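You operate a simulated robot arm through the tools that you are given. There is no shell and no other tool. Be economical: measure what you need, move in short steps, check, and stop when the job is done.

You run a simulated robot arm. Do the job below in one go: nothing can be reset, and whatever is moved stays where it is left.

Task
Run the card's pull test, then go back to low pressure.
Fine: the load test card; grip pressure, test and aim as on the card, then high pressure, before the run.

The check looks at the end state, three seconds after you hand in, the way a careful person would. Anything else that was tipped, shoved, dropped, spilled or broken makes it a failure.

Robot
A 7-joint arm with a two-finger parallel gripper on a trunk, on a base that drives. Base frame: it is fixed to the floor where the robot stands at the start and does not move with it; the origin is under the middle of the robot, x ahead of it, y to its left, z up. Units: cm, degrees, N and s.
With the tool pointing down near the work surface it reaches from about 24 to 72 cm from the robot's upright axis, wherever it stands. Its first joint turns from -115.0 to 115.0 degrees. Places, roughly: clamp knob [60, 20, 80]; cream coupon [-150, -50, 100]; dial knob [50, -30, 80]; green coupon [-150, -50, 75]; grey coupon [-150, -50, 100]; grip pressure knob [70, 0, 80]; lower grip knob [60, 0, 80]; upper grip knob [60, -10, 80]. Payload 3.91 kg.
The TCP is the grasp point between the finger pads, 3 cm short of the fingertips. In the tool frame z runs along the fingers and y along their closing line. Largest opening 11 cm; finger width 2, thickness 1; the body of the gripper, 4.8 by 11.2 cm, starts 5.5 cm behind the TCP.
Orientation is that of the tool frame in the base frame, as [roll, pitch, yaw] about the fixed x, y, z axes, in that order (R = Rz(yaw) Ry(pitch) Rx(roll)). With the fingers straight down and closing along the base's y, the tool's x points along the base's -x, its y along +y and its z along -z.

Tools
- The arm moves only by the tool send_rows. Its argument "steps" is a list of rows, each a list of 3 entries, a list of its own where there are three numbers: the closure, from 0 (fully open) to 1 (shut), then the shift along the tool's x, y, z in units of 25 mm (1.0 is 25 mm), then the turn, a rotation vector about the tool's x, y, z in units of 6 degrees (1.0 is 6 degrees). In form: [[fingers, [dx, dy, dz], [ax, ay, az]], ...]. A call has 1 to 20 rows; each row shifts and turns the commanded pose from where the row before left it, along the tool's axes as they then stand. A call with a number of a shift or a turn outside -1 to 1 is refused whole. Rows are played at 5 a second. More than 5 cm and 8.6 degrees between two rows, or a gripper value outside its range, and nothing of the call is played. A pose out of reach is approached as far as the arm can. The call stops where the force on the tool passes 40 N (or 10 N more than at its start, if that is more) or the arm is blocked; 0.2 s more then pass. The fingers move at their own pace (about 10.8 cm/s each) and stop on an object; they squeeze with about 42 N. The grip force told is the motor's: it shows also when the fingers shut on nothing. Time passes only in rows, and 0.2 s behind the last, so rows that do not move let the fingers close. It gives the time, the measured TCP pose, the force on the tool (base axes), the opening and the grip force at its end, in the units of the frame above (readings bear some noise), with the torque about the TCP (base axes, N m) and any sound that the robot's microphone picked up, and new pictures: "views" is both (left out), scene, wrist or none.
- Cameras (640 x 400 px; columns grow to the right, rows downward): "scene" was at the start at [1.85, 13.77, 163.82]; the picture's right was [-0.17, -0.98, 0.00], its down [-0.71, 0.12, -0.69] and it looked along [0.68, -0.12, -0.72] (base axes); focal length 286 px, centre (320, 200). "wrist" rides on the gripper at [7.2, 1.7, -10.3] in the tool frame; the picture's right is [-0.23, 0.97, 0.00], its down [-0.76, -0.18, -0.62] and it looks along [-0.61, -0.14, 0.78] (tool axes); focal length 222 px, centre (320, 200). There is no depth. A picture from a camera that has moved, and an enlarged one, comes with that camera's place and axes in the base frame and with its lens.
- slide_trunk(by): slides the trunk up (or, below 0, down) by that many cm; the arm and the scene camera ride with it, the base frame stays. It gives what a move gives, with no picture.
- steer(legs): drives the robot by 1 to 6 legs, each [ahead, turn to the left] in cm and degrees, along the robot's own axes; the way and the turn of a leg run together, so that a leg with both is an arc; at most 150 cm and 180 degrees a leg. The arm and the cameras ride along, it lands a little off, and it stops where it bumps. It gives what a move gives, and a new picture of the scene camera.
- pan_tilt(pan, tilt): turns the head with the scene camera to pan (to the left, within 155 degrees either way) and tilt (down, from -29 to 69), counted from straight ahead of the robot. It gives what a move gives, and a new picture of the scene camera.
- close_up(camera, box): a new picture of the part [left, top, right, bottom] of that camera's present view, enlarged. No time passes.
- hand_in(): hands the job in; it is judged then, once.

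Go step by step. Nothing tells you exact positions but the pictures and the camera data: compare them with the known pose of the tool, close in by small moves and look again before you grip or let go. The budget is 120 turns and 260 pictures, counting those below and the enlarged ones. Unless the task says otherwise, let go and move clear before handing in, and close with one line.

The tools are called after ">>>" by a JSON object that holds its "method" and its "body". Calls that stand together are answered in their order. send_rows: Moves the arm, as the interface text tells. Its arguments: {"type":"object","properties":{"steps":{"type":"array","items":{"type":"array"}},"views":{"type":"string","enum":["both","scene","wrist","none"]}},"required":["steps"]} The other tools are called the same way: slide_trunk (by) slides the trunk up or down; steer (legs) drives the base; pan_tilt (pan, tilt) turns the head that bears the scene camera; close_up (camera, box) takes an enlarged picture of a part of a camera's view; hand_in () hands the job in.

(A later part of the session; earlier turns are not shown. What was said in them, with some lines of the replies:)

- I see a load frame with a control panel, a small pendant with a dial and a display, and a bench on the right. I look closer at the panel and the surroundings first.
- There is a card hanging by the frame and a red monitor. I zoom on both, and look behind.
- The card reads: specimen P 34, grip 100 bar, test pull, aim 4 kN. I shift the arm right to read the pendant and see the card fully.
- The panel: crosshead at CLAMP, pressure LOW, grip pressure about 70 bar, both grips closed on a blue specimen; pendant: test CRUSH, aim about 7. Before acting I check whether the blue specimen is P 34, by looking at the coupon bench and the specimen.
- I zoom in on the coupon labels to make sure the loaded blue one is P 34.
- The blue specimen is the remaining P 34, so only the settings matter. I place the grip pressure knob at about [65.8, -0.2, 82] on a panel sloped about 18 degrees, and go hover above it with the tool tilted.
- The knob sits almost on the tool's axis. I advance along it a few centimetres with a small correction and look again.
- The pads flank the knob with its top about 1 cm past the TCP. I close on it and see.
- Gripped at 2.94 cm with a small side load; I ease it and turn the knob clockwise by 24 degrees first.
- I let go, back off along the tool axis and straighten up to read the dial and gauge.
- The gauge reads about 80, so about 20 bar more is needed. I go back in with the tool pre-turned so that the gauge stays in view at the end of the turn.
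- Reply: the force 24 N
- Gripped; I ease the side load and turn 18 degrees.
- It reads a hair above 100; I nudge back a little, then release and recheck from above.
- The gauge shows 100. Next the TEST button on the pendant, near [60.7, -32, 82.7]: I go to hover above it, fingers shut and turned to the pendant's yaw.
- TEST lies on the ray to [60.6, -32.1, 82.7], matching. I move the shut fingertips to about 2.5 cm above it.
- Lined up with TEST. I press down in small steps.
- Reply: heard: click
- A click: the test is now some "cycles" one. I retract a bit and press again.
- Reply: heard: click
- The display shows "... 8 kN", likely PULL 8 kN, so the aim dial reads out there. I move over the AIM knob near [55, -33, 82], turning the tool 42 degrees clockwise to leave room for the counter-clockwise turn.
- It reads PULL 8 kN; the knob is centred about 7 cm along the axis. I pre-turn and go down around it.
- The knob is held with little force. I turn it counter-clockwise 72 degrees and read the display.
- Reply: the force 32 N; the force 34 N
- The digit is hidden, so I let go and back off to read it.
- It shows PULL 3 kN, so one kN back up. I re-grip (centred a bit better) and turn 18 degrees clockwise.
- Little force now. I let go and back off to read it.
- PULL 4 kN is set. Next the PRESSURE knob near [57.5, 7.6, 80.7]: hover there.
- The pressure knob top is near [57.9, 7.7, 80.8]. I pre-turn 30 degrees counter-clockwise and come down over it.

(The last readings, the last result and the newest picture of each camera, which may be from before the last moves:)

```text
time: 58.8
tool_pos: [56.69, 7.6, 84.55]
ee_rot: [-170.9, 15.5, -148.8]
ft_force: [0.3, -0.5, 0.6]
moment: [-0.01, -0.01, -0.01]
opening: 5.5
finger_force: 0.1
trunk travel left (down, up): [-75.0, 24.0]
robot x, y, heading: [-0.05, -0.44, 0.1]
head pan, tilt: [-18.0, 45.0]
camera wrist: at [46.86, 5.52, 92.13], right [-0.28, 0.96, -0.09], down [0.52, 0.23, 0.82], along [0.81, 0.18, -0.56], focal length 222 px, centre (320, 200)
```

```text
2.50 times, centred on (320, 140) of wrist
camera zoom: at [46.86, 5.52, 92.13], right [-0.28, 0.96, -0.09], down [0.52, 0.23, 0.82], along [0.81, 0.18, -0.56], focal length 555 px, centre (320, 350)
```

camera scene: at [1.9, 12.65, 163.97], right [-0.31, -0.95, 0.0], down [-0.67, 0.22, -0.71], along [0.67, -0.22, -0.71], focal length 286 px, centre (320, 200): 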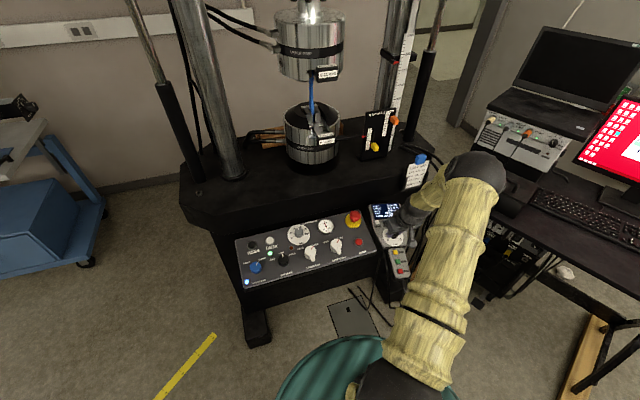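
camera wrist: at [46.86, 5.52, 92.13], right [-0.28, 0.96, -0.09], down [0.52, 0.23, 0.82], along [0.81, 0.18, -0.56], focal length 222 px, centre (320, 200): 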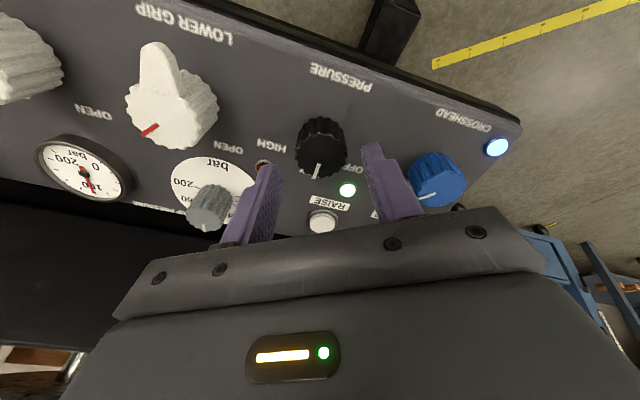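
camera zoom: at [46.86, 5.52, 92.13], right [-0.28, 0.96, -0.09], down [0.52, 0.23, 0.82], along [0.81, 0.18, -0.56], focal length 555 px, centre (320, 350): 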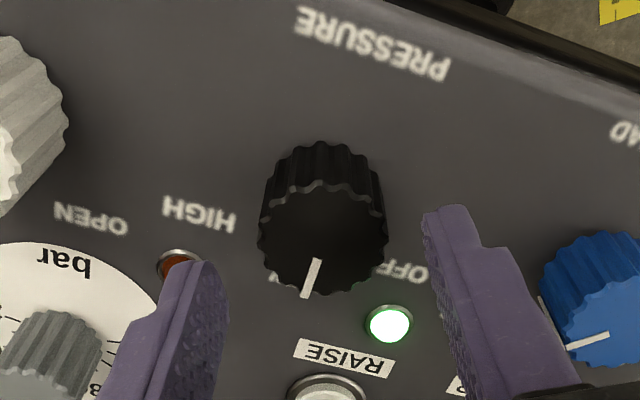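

>>> {"method": "send_rows", "body": {"steps": [[0.5, [0, 0, 0.6], [0, 0, 0]], [0.5, [0, 0, 0.5], [0, 0, 0]], [1, [0, 0, 0], [0, 0, 0]], [1, [0, 0, 0], [0, 0, 0]], [1, [0, 0, 0], [0, 0, 0]]], "views": "wrist"}}

```text
time: 60.0
tool_pos: [57.47, 7.7, 81.95]
ee_rot: [-170.8, 15.5, -148.7]
ft_force: [-1.5, 8.3, -5.4]
moment: [1.16, 0.18, 0.28]
opening: 3.6
finger_force: 44.9
trunk travel left (down, up): [-75.0, 24.0]
robot x, y, heading: [0.14, 0.26, 0.1]
head pan, tilt: [-18.0, 45.0]
camera wrist: at [47.66, 5.67, 89.53], right [-0.28, 0.96, -0.09], down [0.52, 0.23, 0.82], along [0.81, 0.18, -0.56], focal length 222 px, centre (320, 200)
```

wrist: 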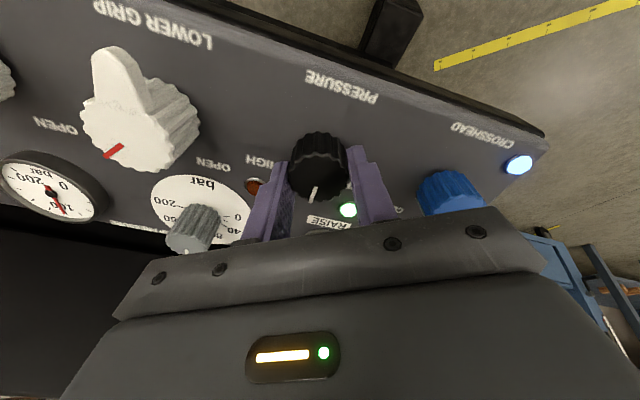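

Held at 3.6 cm. I turn it clockwise toward HIGH by 48 degrees and check.

>>> {"method": "send_rows", "body": {"steps": [[1, [0, 0.02, 0], [0, 0, 1]], [1, [0, 0, 0], [0, 0, 1]], [1, [0, 0, 0], [0, 0, 1]], [1, [0, 0, 0], [0, 0, 1]], [1, [0, 0, 0], [0, 0, 1]], [1, [0, 0, 0], [0, 0, 1]], [1, [0, 0, 0], [0, 0, 1]], [1, [0, 0, 0], [0, 0, 1]], [1, [0, 0, 0], [0, 0, 0]]], "views": "both"}}

>>> {"method": "close_up", "body": {"camera": "wrist", "box": [200, 60, 440, 240]}}

>>> {"method": "close_up", "body": {"camera": "scene", "box": [360, 190, 430, 250]}}

```text
time: 62.0
tool_pos: [57.46, 7.43, 81.98]
ee_rot: [174.3, 17.0, 161.0]
ft_force: [1.8, -3.6, -10.8]
moment: [-1.69, -0.81, -0.51]
opening: 3.55
finger_force: 44.6
trunk travel left (down, up): [-75.0, 24.0]
robot x, y, heading: [0.1, 0.5, 0.1]
head pan, tilt: [-18.0, 45.0]
camera scene: at [1.8, 12.67, 163.96], right [-0.31, -0.95, 0.0], down [-0.67, 0.22, -0.71], along [0.67, -0.22, -0.71], focal length 286 px, centre (320, 200)
camera wrist: at [48.42, 11.42, 89.81], right [0.49, 0.85, 0.16], down [0.44, -0.41, 0.8], along [0.75, -0.32, -0.58], focal length 222 px, centre (320, 200)
```

scene: 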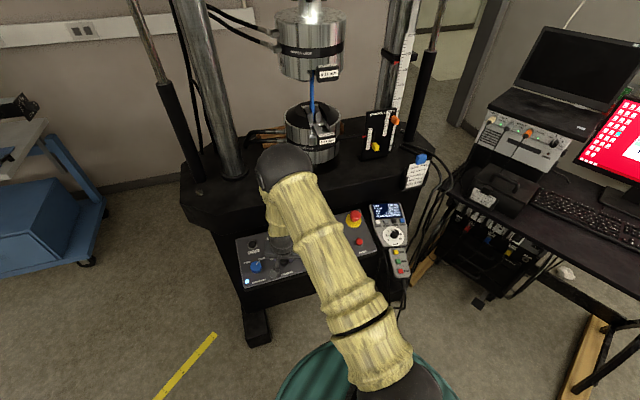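
wrist: 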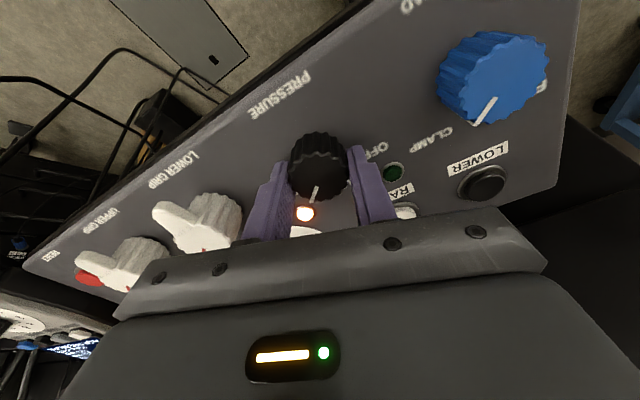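

```text
2.22 times, centred on (320, 150) of wrist
camera zoom: at [48.42, 11.42, 89.81], right [0.49, 0.85, 0.16], down [0.44, -0.41, 0.8], along [0.75, -0.32, -0.58], focal length 494 px, centre (320, 311)
```

zoom: 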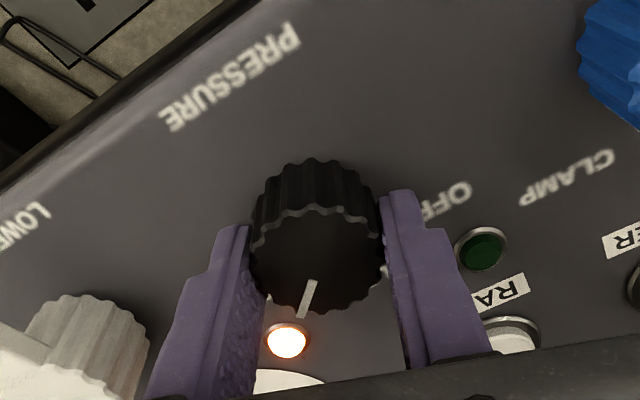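

```text
6.67 times, centred on (395, 220) of scene
camera zoom: at [1.8, 12.67, 163.96], right [-0.31, -0.95, 0.0], down [-0.67, 0.22, -0.71], along [0.67, -0.22, -0.71], focal length 1908 px, centre (-180, 67)
```

zoom: 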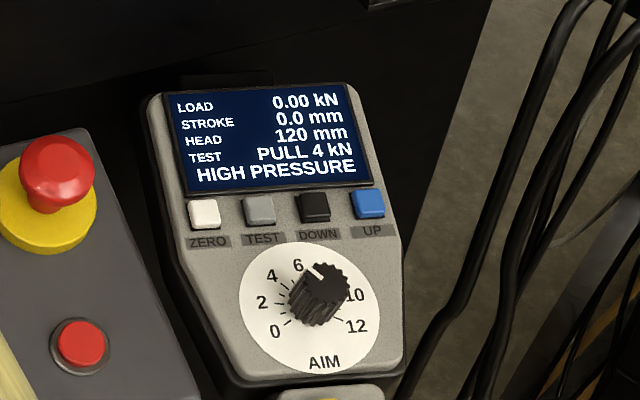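

HIGH PRESSURE is lit and the display shows PULL 4 kN. I release, retreat and straighten the tool, then head for RUN near [46.2, -30, 78].

>>> {"method": "send_rows", "body": {"steps": [[0.5, [0, 0, 0], [0, 0, 0]], [0.5, [0, 0, 0], [0, 0, 0]], [0.5, [0, 0, -1], [0, 0, 0]], [0.5, [0, 0, -1], [0, 0, -1]], [0.5, [0, 0, -1], [0, 0, -1]], [0.5, [0, 0, -1], [0, 0, -1]]], "views": "none"}}

>>> {"method": "send_rows", "body": {"steps": [[1, [0.263, -0.9375, -0.0725], [0, 0, 0]], [1, [0.263, -0.9375, -0.0725], [0, 0, 0]], [1, [0.263, -0.9375, -0.0725], [0, 0, 0]], [1, [0.263, -0.9375, -0.0725], [0, 0, 0]], [1, [0.263, -0.9375, -0.0725], [0, 0, 0]], [1, [0.263, -0.9375, -0.0725], [0, 0, 0]], [1, [0.263, -0.9375, -0.0725], [0, 0, 0]], [1, [0.263, -0.9375, -0.0725], [0, 0, 0]], [1, [0.263, -0.9375, -0.0725], [0, 0, 0]], [1, [0.263, -0.9375, -0.0725], [0, 0, 0]], [1, [0.263, -0.9375, -0.0725], [0, 0, 0]], [1, [0.263, -0.9375, -0.0725], [0, 0, 0]], [1, [0.263, -0.9375, -0.0725], [0, 0, 0]], [1, [0.263, -0.9375, -0.0725], [0, 0, 0]], [1, [0.263, -0.9375, -0.0725], [0, 0, 0]], [1, [0.263, -0.9375, -0.0725], [0, 0, 0]], [1, [0, 0, 0], [0, 0, 1]], [1, [0, 0, 0], [0, 0, 1]], [1, [0, 0, 0], [0, 0, 0]]], "views": "wrist"}}

>>> {"method": "close_up", "body": {"camera": "wrist", "box": [200, 40, 440, 220]}}

```text
time: 63.4
tool_pos: [54.42, 7.75, 91.78]
ee_rot: [180.0, 18.0, -179.8]
ft_force: [-0.3, 1.4, -0.2]
moment: [0.03, 0.0, 0.02]
opening: 5.5
finger_force: 0.1
trunk travel left (down, up): [-75.0, 24.0]
robot x, y, heading: [0.08, 0.18, 0.1]
head pan, tilt: [-18.0, 45.0]
```

```text
time: 67.4
tool_pos: [43.47, -29.71, 91.09]
ee_rot: [176.1, 17.6, 167.3]
ft_force: [-0.2, -0.3, 0.4]
moment: [0.04, -0.01, 0.0]
opening: 0.0
finger_force: 37.6
trunk travel left (down, up): [-75.0, 24.0]
robot x, y, heading: [-0.22, 0.23, 0.2]
head pan, tilt: [-18.0, 45.0]
camera wrist: at [34.01, -26.57, 98.81], right [0.41, 0.9, 0.13], down [0.48, -0.33, 0.81], along [0.78, -0.27, -0.57], focal length 222 px, centre (320, 200)
```

wrist: 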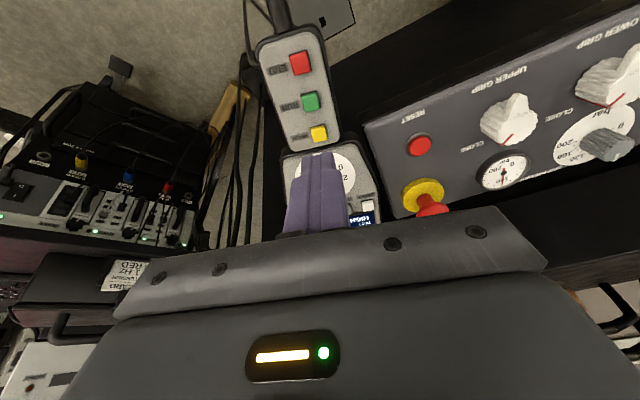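

```text
2.22 times, centred on (320, 130) of wrist
camera zoom: at [34.01, -26.57, 98.81], right [0.41, 0.9, 0.13], down [0.48, -0.33, 0.81], along [0.78, -0.27, -0.57], focal length 494 px, centre (320, 356)
```

zoom: 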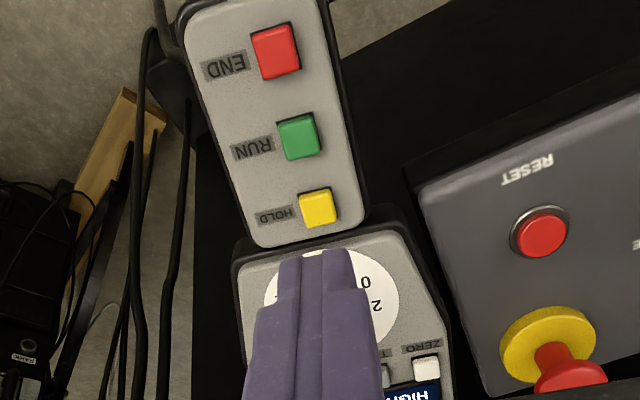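

RUN checks out at [46.2, -30.1, 78.1]. I approach to 3 cm above.

>>> {"method": "send_rows", "body": {"steps": [[1, [0.26, -0.15, 0.7], [0, 0, 0]], [1, [0.26, -0.14, 0.7], [0, 0, 0]], [1, [0, 0, 0.7], [0, 0, 0]], [1, [0, 0, 0.7], [0, 0, 0]], [1, [0, 0, 0], [0, 0, 0]]], "views": "wrist"}}

>>> {"method": "close_up", "body": {"camera": "wrist", "box": [220, 60, 420, 220]}}

```text
time: 68.6
tool_pos: [44.22, -30.38, 84.02]
ee_rot: [176.1, 17.6, 167.3]
ft_force: [-0.3, 0.6, 0.1]
moment: [-0.03, 0.0, -0.03]
opening: 0.01
finger_force: 37.9
trunk travel left (down, up): [-75.0, 24.0]
robot x, y, heading: [-0.24, -0.27, 0.0]
head pan, tilt: [-18.0, 45.0]
camera wrist: at [34.7, -27.13, 91.64], right [0.4, 0.91, 0.13], down [0.48, -0.33, 0.81], along [0.78, -0.27, -0.57], focal length 222 px, centre (320, 200)
```

wrist: 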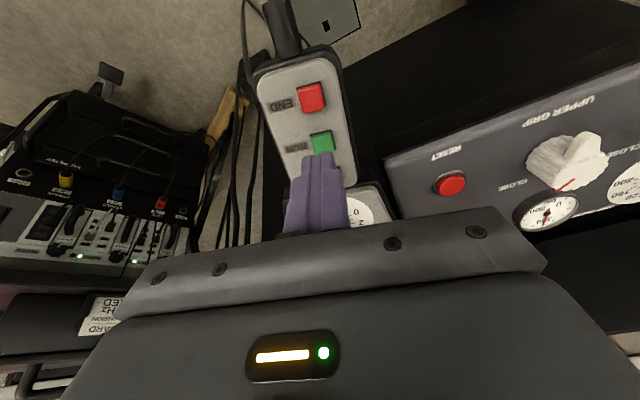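

```text
2.50 times, centred on (320, 140) of wrist
camera zoom: at [34.7, -27.13, 91.64], right [0.4, 0.91, 0.13], down [0.48, -0.33, 0.81], along [0.78, -0.27, -0.57], focal length 555 px, centre (320, 350)
```

zoom: 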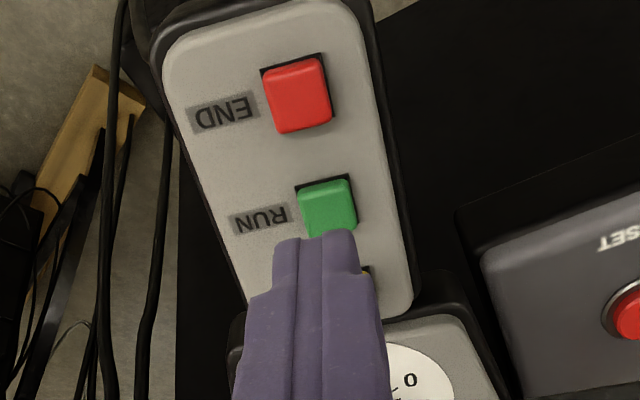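

Aligned with RUN. I press it down gently.

>>> {"method": "send_rows", "body": {"steps": [[1, [0, 0.08, 0.6], [0, 0, 0]], [1, [0, 0, 0.4], [0, 0, 0]], [1, [0, 0, 0.15], [0, 0, 0]], [1, [0, 0, 0.1], [0, 0, 0]]], "views": "both"}}

>>> {"method": "close_up", "body": {"camera": "scene", "box": [360, 190, 430, 250]}}

```text
time: 69.6
tool_pos: [45.07, -30.12, 80.96]
ee_rot: [176.2, 17.5, 167.4]
ft_force: [-14.7, -4.7, 17.9]
moment: [-0.1, 0.4, -0.11]
opening: 0.01
finger_force: 37.6
trunk travel left (down, up): [-75.0, 24.0]
robot x, y, heading: [0.05, 0.28, -0.2]
head pan, tilt: [-18.0, 45.0]
heard: click
camera scene: at [1.53, 12.76, 164.0], right [-0.31, -0.95, 0.0], down [-0.67, 0.22, -0.71], along [0.67, -0.22, -0.71], focal length 286 px, centre (320, 200)
camera wrist: at [35.59, -26.86, 88.78], right [0.41, 0.9, 0.13], down [0.48, -0.33, 0.81], along [0.78, -0.27, -0.57], focal length 222 px, centre (320, 200)
```

scene: 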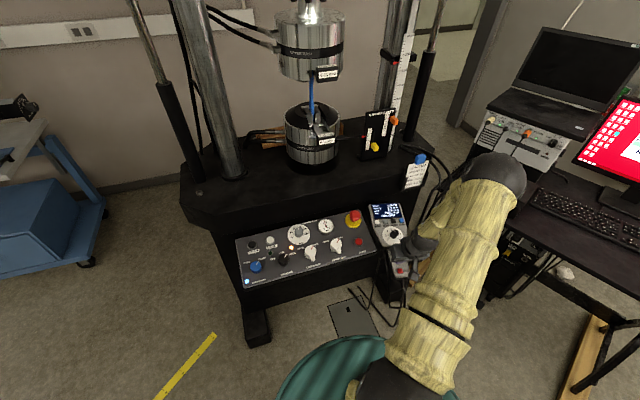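
wrist: 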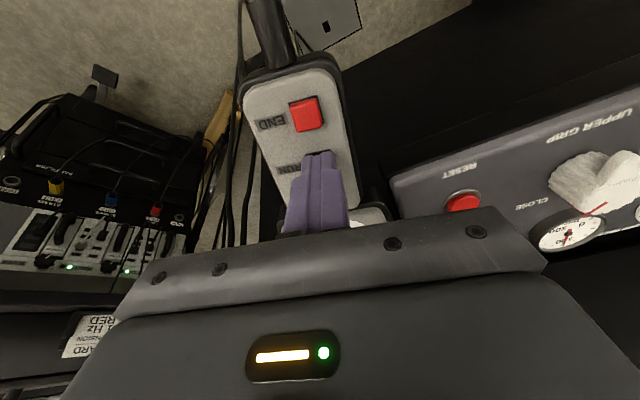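

```text
6.67 times, centred on (395, 220) of scene
camera zoom: at [1.53, 12.76, 164.0], right [-0.31, -0.95, 0.0], down [-0.67, 0.22, -0.71], along [0.67, -0.22, -0.71], focal length 1908 px, centre (-180, 67)
```

zoom: 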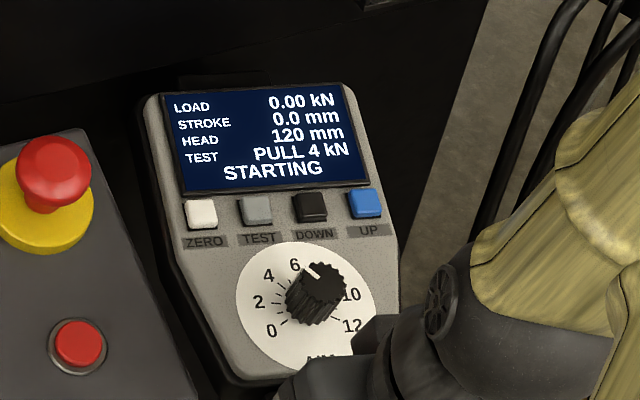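

STARTING is shown. I lift off the button and wait while the pull runs.

>>> {"method": "send_rows", "body": {"steps": [[1, [0, 0, -0.8], [0, 0, 0]], [1, [0, 0, -1], [0, 0, 0]], [1, [0, 0, -1], [0, 0, 0]], [1, [0, 0, -1], [0, 0, 0]], [1, [0, 0, 0], [0, 0, 0]], [1, [0, 0, 0], [0, 0, 0]], [1, [0, 0, 0], [0, 0, 0]], [1, [0, 0, 0], [0, 0, 0]], [1, [0, 0, 0], [0, 0, 0]], [1, [0, 0, 0], [0, 0, 0]], [1, [0, 0, 0], [0, 0, 0]], [1, [0, 0, 0], [0, 0, 0]], [1, [0, 0, 0], [0, 0, 0]], [1, [0, 0, 0], [0, 0, 0]], [1, [0, 0, 0], [0, 0, 0]]], "views": "scene"}}

>>> {"method": "close_up", "body": {"camera": "scene", "box": [360, 190, 430, 250]}}

```text
time: 72.8
tool_pos: [42.29, -29.9, 89.92]
ee_rot: [176.2, 17.7, 167.5]
ft_force: [-0.7, -0.7, 0.2]
moment: [-0.01, -0.04, -0.04]
opening: 0.0
finger_force: 37.8
trunk travel left (down, up): [-75.0, 24.0]
robot x, y, heading: [0.37, 0.14, 0.2]
head pan, tilt: [-18.0, 45.0]
camera scene: at [1.64, 12.65, 163.97], right [-0.31, -0.95, 0.0], down [-0.67, 0.22, -0.71], along [0.67, -0.22, -0.71], focal length 286 px, centre (320, 200)
```

scene: 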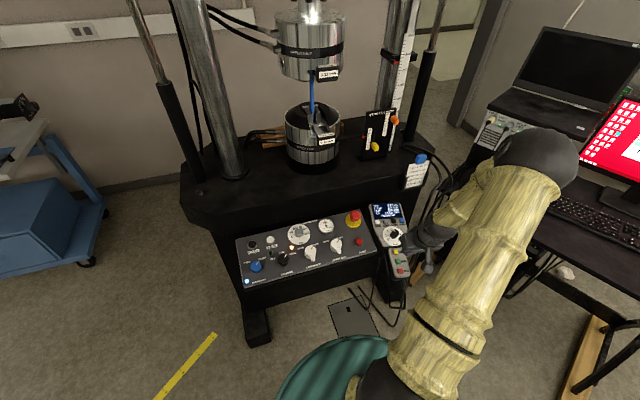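

```text
6.67 times, centred on (395, 220) of scene
camera zoom: at [1.64, 12.65, 163.97], right [-0.31, -0.95, 0.0], down [-0.67, 0.22, -0.71], along [0.67, -0.22, -0.71], focal length 1908 px, centre (-180, 67)
```

zoom: 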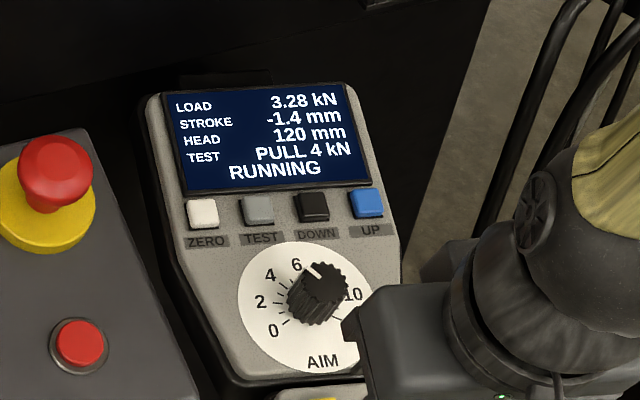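

It is running at 3.28 kN. I wait on.

>>> {"method": "send_rows", "body": {"steps": [[1, [0, 0, 0], [0, 0, 0]], [1, [0, 0, 0], [0, 0, 0]], [1, [0, 0, 0], [0, 0, 0]], [1, [0, 0, 0], [0, 0, 0]], [1, [0, 0, 0], [0, 0, 0]], [1, [0, 0, 0], [0, 0, 0]], [1, [0, 0, 0], [0, 0, 0]], [1, [0, 0, 0], [0, 0, 0]], [1, [0, 0, 0], [0, 0, 0]], [1, [0, 0, 0], [0, 0, 0]], [1, [0, 0, 0], [0, 0, 0]], [1, [0, 0, 0], [0, 0, 0]], [1, [0, 0, 0], [0, 0, 0]], [1, [0, 0, 0], [0, 0, 0]], [1, [0, 0, 0], [0, 0, 0]]], "views": "none"}}

>>> {"method": "close_up", "body": {"camera": "scene", "box": [360, 190, 430, 250]}}

```text
time: 76.0
tool_pos: [42.21, -29.93, 89.98]
ee_rot: [176.0, 17.6, 167.4]
ft_force: [0.0, 0.9, -0.1]
moment: [-0.02, 0.02, 0.02]
opening: 0.0
finger_force: 37.3
trunk travel left (down, up): [-75.0, 24.0]
robot x, y, heading: [-0.32, -0.25, -0.1]
head pan, tilt: [-18.0, 45.0]
```

```text
6.67 times, centred on (395, 220) of scene
camera zoom: at [1.64, 12.65, 163.97], right [-0.31, -0.95, 0.0], down [-0.67, 0.22, -0.71], along [0.67, -0.22, -0.71], focal length 1908 px, centre (-180, 67)
```

zoom: 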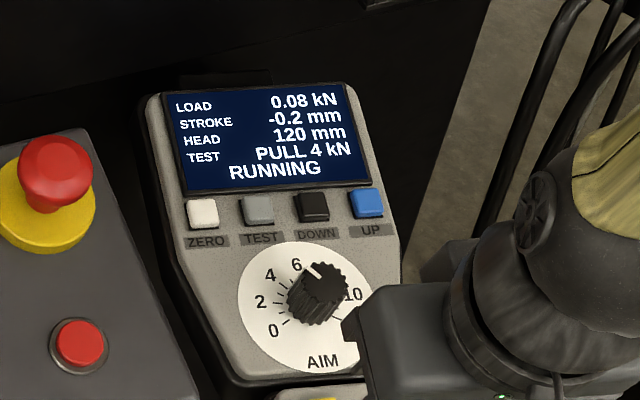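

It is unloading again. A bit longer.

>>> {"method": "send_rows", "body": {"steps": [[1, [0, 0, 0], [0, 0, 0]], [1, [0, 0, 0], [0, 0, 0]], [1, [0, 0, 0], [0, 0, 0]], [1, [0, 0, 0], [0, 0, 0]], [1, [0, 0, 0], [0, 0, 0]], [1, [0, 0, 0], [0, 0, 0]], [1, [0, 0, 0], [0, 0, 0]], [1, [0, 0, 0], [0, 0, 0]], [1, [0, 0, 0], [0, 0, 0]], [1, [0, 0, 0], [0, 0, 0]]], "views": "none"}}

>>> {"method": "close_up", "body": {"camera": "scene", "box": [360, 190, 430, 250]}}

```text
time: 78.2
tool_pos: [42.24, -29.94, 89.79]
ee_rot: [176.1, 17.6, 167.4]
ft_force: [0.9, -0.1, -0.3]
moment: [0.01, 0.0, 0.02]
opening: 0.0
finger_force: 38.0
trunk travel left (down, up): [-75.0, 24.0]
robot x, y, heading: [0.3, -0.04, -0.1]
head pan, tilt: [-18.0, 45.0]
```

```text
6.67 times, centred on (395, 220) of scene
camera zoom: at [1.65, 12.65, 163.97], right [-0.31, -0.95, 0.0], down [-0.67, 0.22, -0.71], along [0.67, -0.22, -0.71], focal length 1908 px, centre (-180, 67)
```

zoom: 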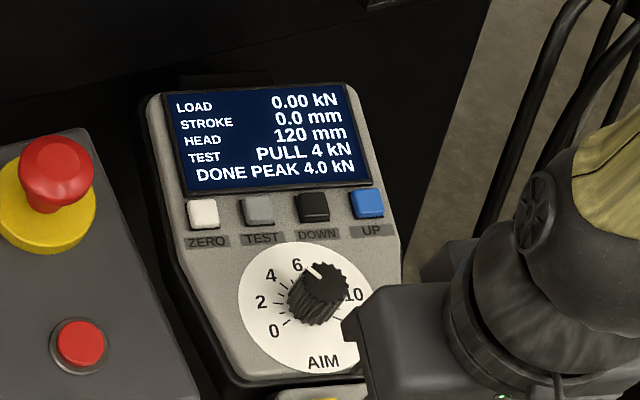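

DONE PEAK 4.0 kN. Now back to the pressure knob to return it to LOW.

>>> {"method": "send_rows", "body": {"steps": [[0.5, [0, 0, -1], [0, 0, -1]], [0.5, [0, 0, 0], [0, 0, -1]], [0.5, [-0.303, 0.941, 0.11], [0, 0, 0]], [0.5, [-0.303, 0.941, 0.11], [0, 0, 0]], [0.5, [-0.303, 0.941, 0.11], [0, 0, 0]], [0.5, [-0.303, 0.941, 0.11], [0, 0, 0]], [0.5, [-0.303, 0.941, 0.11], [0, 0, 0]], [0.5, [-0.303, 0.941, 0.11], [0, 0, 0]], [0.5, [-0.303, 0.941, 0.11], [0, 0, 0]], [0.5, [-0.303, 0.941, 0.11], [0, 0, 0]], [0.5, [-0.303, 0.941, 0.11], [0, 0, 0]], [0.5, [-0.303, 0.941, 0.11], [0, 0, 0]], [0.5, [-0.303, 0.941, 0.11], [0, 0, 0]], [0.5, [-0.303, 0.941, 0.11], [0, 0, 0]], [0.5, [-0.303, 0.941, 0.11], [0, 0, 0]], [0.5, [-0.303, 0.941, 0.11], [0, 0, 0]], [0.5, [-0.303, 0.941, 0.11], [0, 0, 0]], [0.5, [-0.303, 0.941, 0.11], [0, 0, 0]], [0.5, [0, 0, 0], [0, 0, 0]]], "views": "none"}}

>>> {"method": "send_rows", "body": {"steps": [[0.5, [0, 0, 0.5], [0, 0, 1]], [0.5, [0, 0, 0.5], [0, 0, 1]], [0.5, [0, 0, 0.8], [0, 0, 1]], [0.5, [0, 0, 0.6], [0, 0, 0]]], "views": "wrist"}}

>>> {"method": "close_up", "body": {"camera": "wrist", "box": [200, 60, 440, 220]}}

```text
time: 82.2
tool_pos: [54.45, 7.33, 91.94]
ee_rot: [180.0, 18.1, 180.0]
ft_force: [0.0, -0.4, 0.2]
moment: [0.02, 0.02, 0.0]
opening: 5.52
finger_force: 0.1
trunk travel left (down, up): [-75.0, 24.0]
robot x, y, heading: [-0.21, -0.08, 0.1]
head pan, tilt: [-18.0, 45.0]
```

```text
time: 83.2
tool_pos: [56.39, 7.55, 86.12]
ee_rot: [174.2, 17.1, 161.1]
ft_force: [-0.3, -0.2, -0.4]
moment: [-0.04, 0.0, 0.05]
opening: 5.5
finger_force: 0.0
trunk travel left (down, up): [-75.0, 24.0]
robot x, y, heading: [0.28, 0.0, 0.1]
head pan, tilt: [-18.0, 45.0]
camera wrist: at [47.26, 11.48, 93.91], right [0.49, 0.86, 0.16], down [0.44, -0.41, 0.8], along [0.75, -0.32, -0.58], focal length 222 px, centre (320, 200)
```

wrist: 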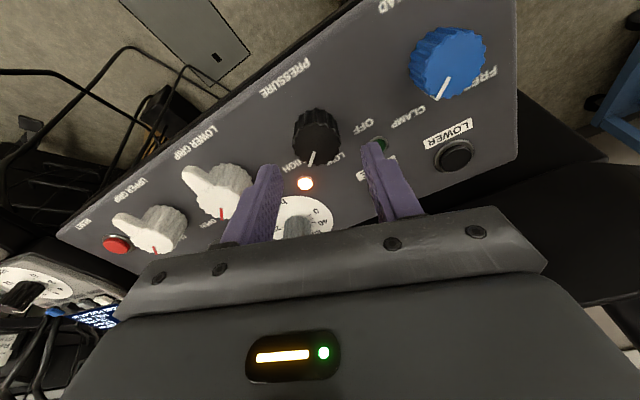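

```text
2.50 times, centred on (320, 140) of wrist
camera zoom: at [47.26, 11.48, 93.91], right [0.49, 0.86, 0.16], down [0.44, -0.41, 0.8], along [0.75, -0.32, -0.58], focal length 555 px, centre (320, 350)
```

zoom: 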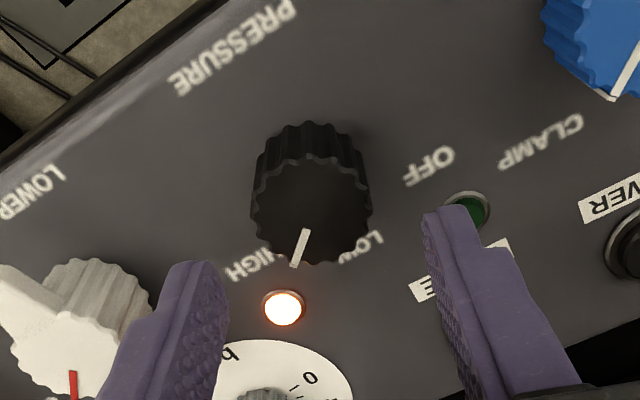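

>>> {"method": "send_rows", "body": {"steps": [[0.5, [0, -0.08, 0.9], [0, 0, 0]], [0.5, [0, 0, 0.84], [0, 0, 0]], [1, [0, 0, 0], [0, 0, 0]], [1, [0, 0, 0], [0, 0, 0]], [1, [0, 0, 0], [0, 0, -1]], [1, [0, 0, 0], [0, 0, -1]], [1, [0, 0, 0], [0, 0, -1]], [1, [0, 0, 0], [0, 0, -1]], [1, [0, 0, 0], [0, 0, -1]], [1, [0, 0, 0], [0, 0, -1]], [1, [0, 0, 0], [0, 0, -1]], [1, [0, 0, 0], [0, 0, -0.7]], [1, [0, 0, 0], [0, 0, 0]]], "views": "wrist"}}

>>> {"method": "close_up", "body": {"camera": "scene", "box": [360, 190, 430, 250]}}

>>> {"method": "close_up", "body": {"camera": "wrist", "box": [200, 60, 440, 240]}}

```text
time: 86.0
tool_pos: [57.61, 7.92, 82.06]
ee_rot: [-171.4, 15.9, -150.4]
ft_force: [-8.6, 30.0, 5.3]
moment: [1.52, 1.62, 0.29]
opening: 3.55
finger_force: 45.5
trunk travel left (down, up): [-75.0, 24.0]
robot x, y, heading: [0.42, 0.02, -0.3]
head pan, tilt: [-18.0, 45.0]
camera wrist: at [47.74, 5.9, 89.57], right [-0.25, 0.96, -0.08], down [0.53, 0.2, 0.83], along [0.81, 0.17, -0.56], focal length 222 px, centre (320, 200)
```

wrist: 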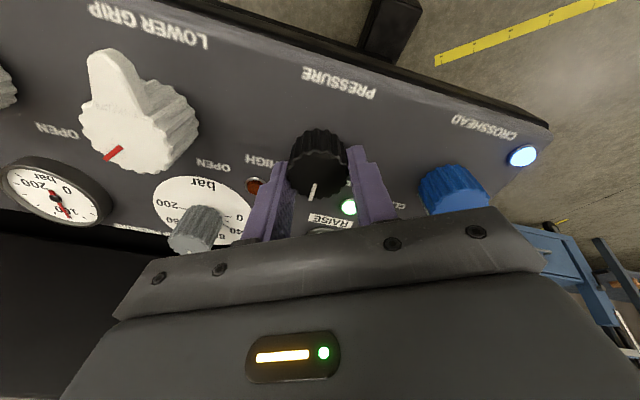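

```text
6.67 times, centred on (395, 220) of scene
camera zoom: at [1.55, 13.0, 163.94], right [-0.31, -0.95, 0.0], down [-0.67, 0.22, -0.71], along [0.67, -0.22, -0.71], focal length 1908 px, centre (-180, 67)
```

zoom: 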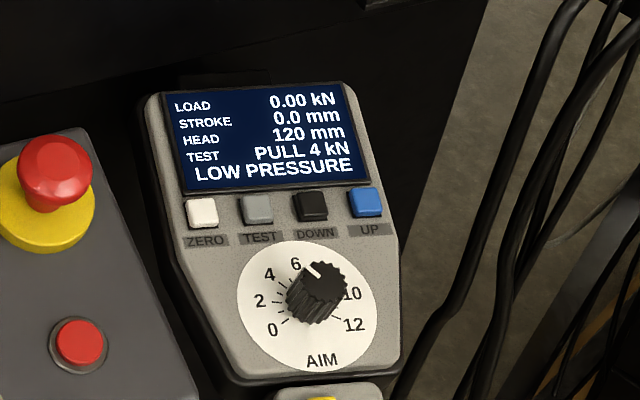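

```text
2.22 times, centred on (320, 150) of wrist
camera zoom: at [47.74, 5.9, 89.57], right [-0.25, 0.96, -0.08], down [0.53, 0.2, 0.83], along [0.81, 0.17, -0.56], focal length 494 px, centre (320, 311)
```

zoom: 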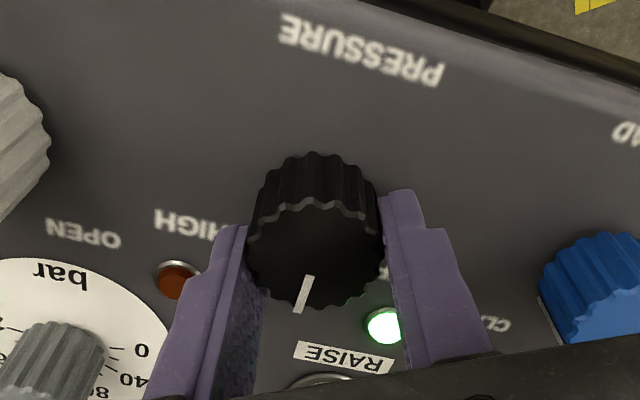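

LOW PRESSURE is back. I let go, back off well clear and check the end state.

>>> {"method": "send_rows", "body": {"steps": [[0.5, [0, 0, 0], [0, 0, 0]], [0.5, [0, 0, 0], [0, 0, 0]], [0.5, [0, 0, -1], [0, 0, 0]], [0.5, [0, 0, -1], [0, 0, 0]], [0.5, [0, 0, -1], [0, 0, 1]], [0.5, [0, 0, -1], [0, 0, 1]], [0.5, [0.5, 0, -1], [0, 0, 1]], [0.5, [0.5, 0, -1], [0, 0, 1]], [0.5, [0.5, 0, -1], [0, 0, 1]]], "views": "both"}}

>>> {"method": "close_up", "body": {"camera": "scene", "box": [360, 190, 430, 250]}}

>>> {"method": "close_up", "body": {"camera": "wrist", "box": [120, 40, 480, 220]}}

```text
time: 88.0
tool_pos: [48.87, 6.58, 97.56]
ee_rot: [179.4, 18.1, 178.0]
ft_force: [-0.5, -0.1, -0.4]
moment: [-0.02, -0.02, 0.0]
opening: 5.49
finger_force: 0.2
trunk travel left (down, up): [-75.0, 24.0]
robot x, y, heading: [0.02, 0.0, -0.1]
head pan, tilt: [-18.0, 45.0]
camera scene: at [1.57, 12.66, 163.97], right [-0.31, -0.95, 0.0], down [-0.67, 0.22, -0.71], along [0.67, -0.22, -0.71], focal length 286 px, centre (320, 200)
camera wrist: at [39.02, 8.66, 105.13], right [0.25, 0.97, 0.08], down [0.53, -0.2, 0.83], along [0.81, -0.16, -0.56], focal length 222 px, centre (320, 200)
```

scene: 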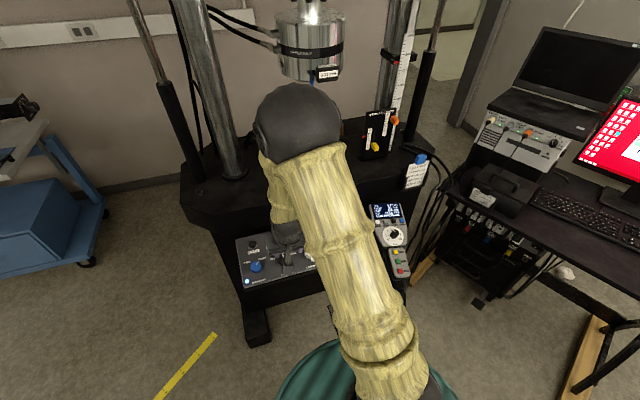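
wrist: 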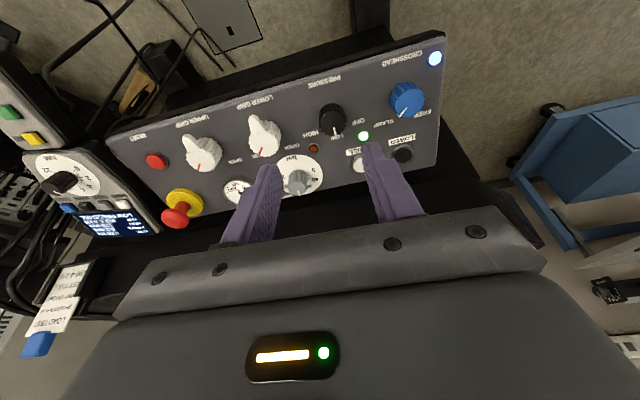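

```text
6.67 times, centred on (395, 220) of scene
camera zoom: at [1.57, 12.66, 163.97], right [-0.31, -0.95, 0.0], down [-0.67, 0.22, -0.71], along [0.67, -0.22, -0.71], focal length 1908 px, centre (-180, 67)
```

zoom: 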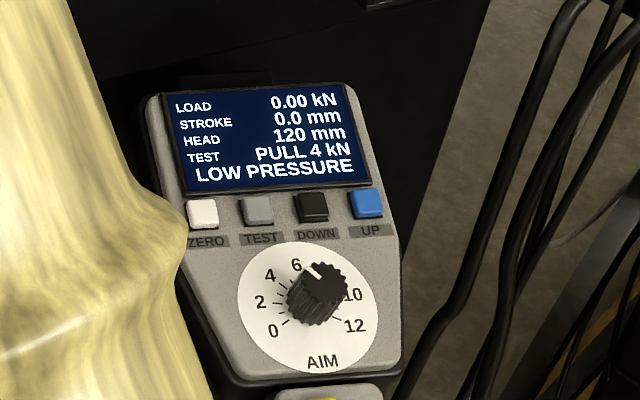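

```text
1.78 times, centred on (300, 130) of wrist
camera zoom: at [39.02, 8.66, 105.13], right [0.25, 0.97, 0.08], down [0.53, -0.2, 0.83], along [0.81, -0.16, -0.56], focal length 395 px, centre (356, 324)
```

zoom: 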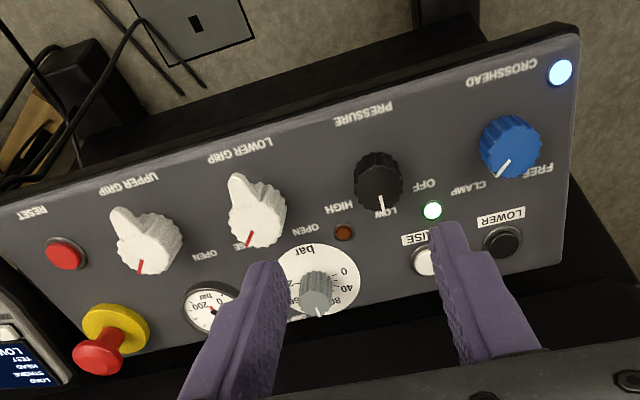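

Everything is as it should be: LOW PRESSURE, load 0.00 kN, the arm clear of the panel and nothing else disturbed. I hand in.

>>> {"method": "hand_in", "body": {}}

```text
The job is handed in.
```

The card's pull test ran on the P 34 specimen already in the grips, at 100 bar grip pressure and a 4 kN aim. It finished with a 4.0 kN peak, and the machine is back on low pressure with the arm clear.
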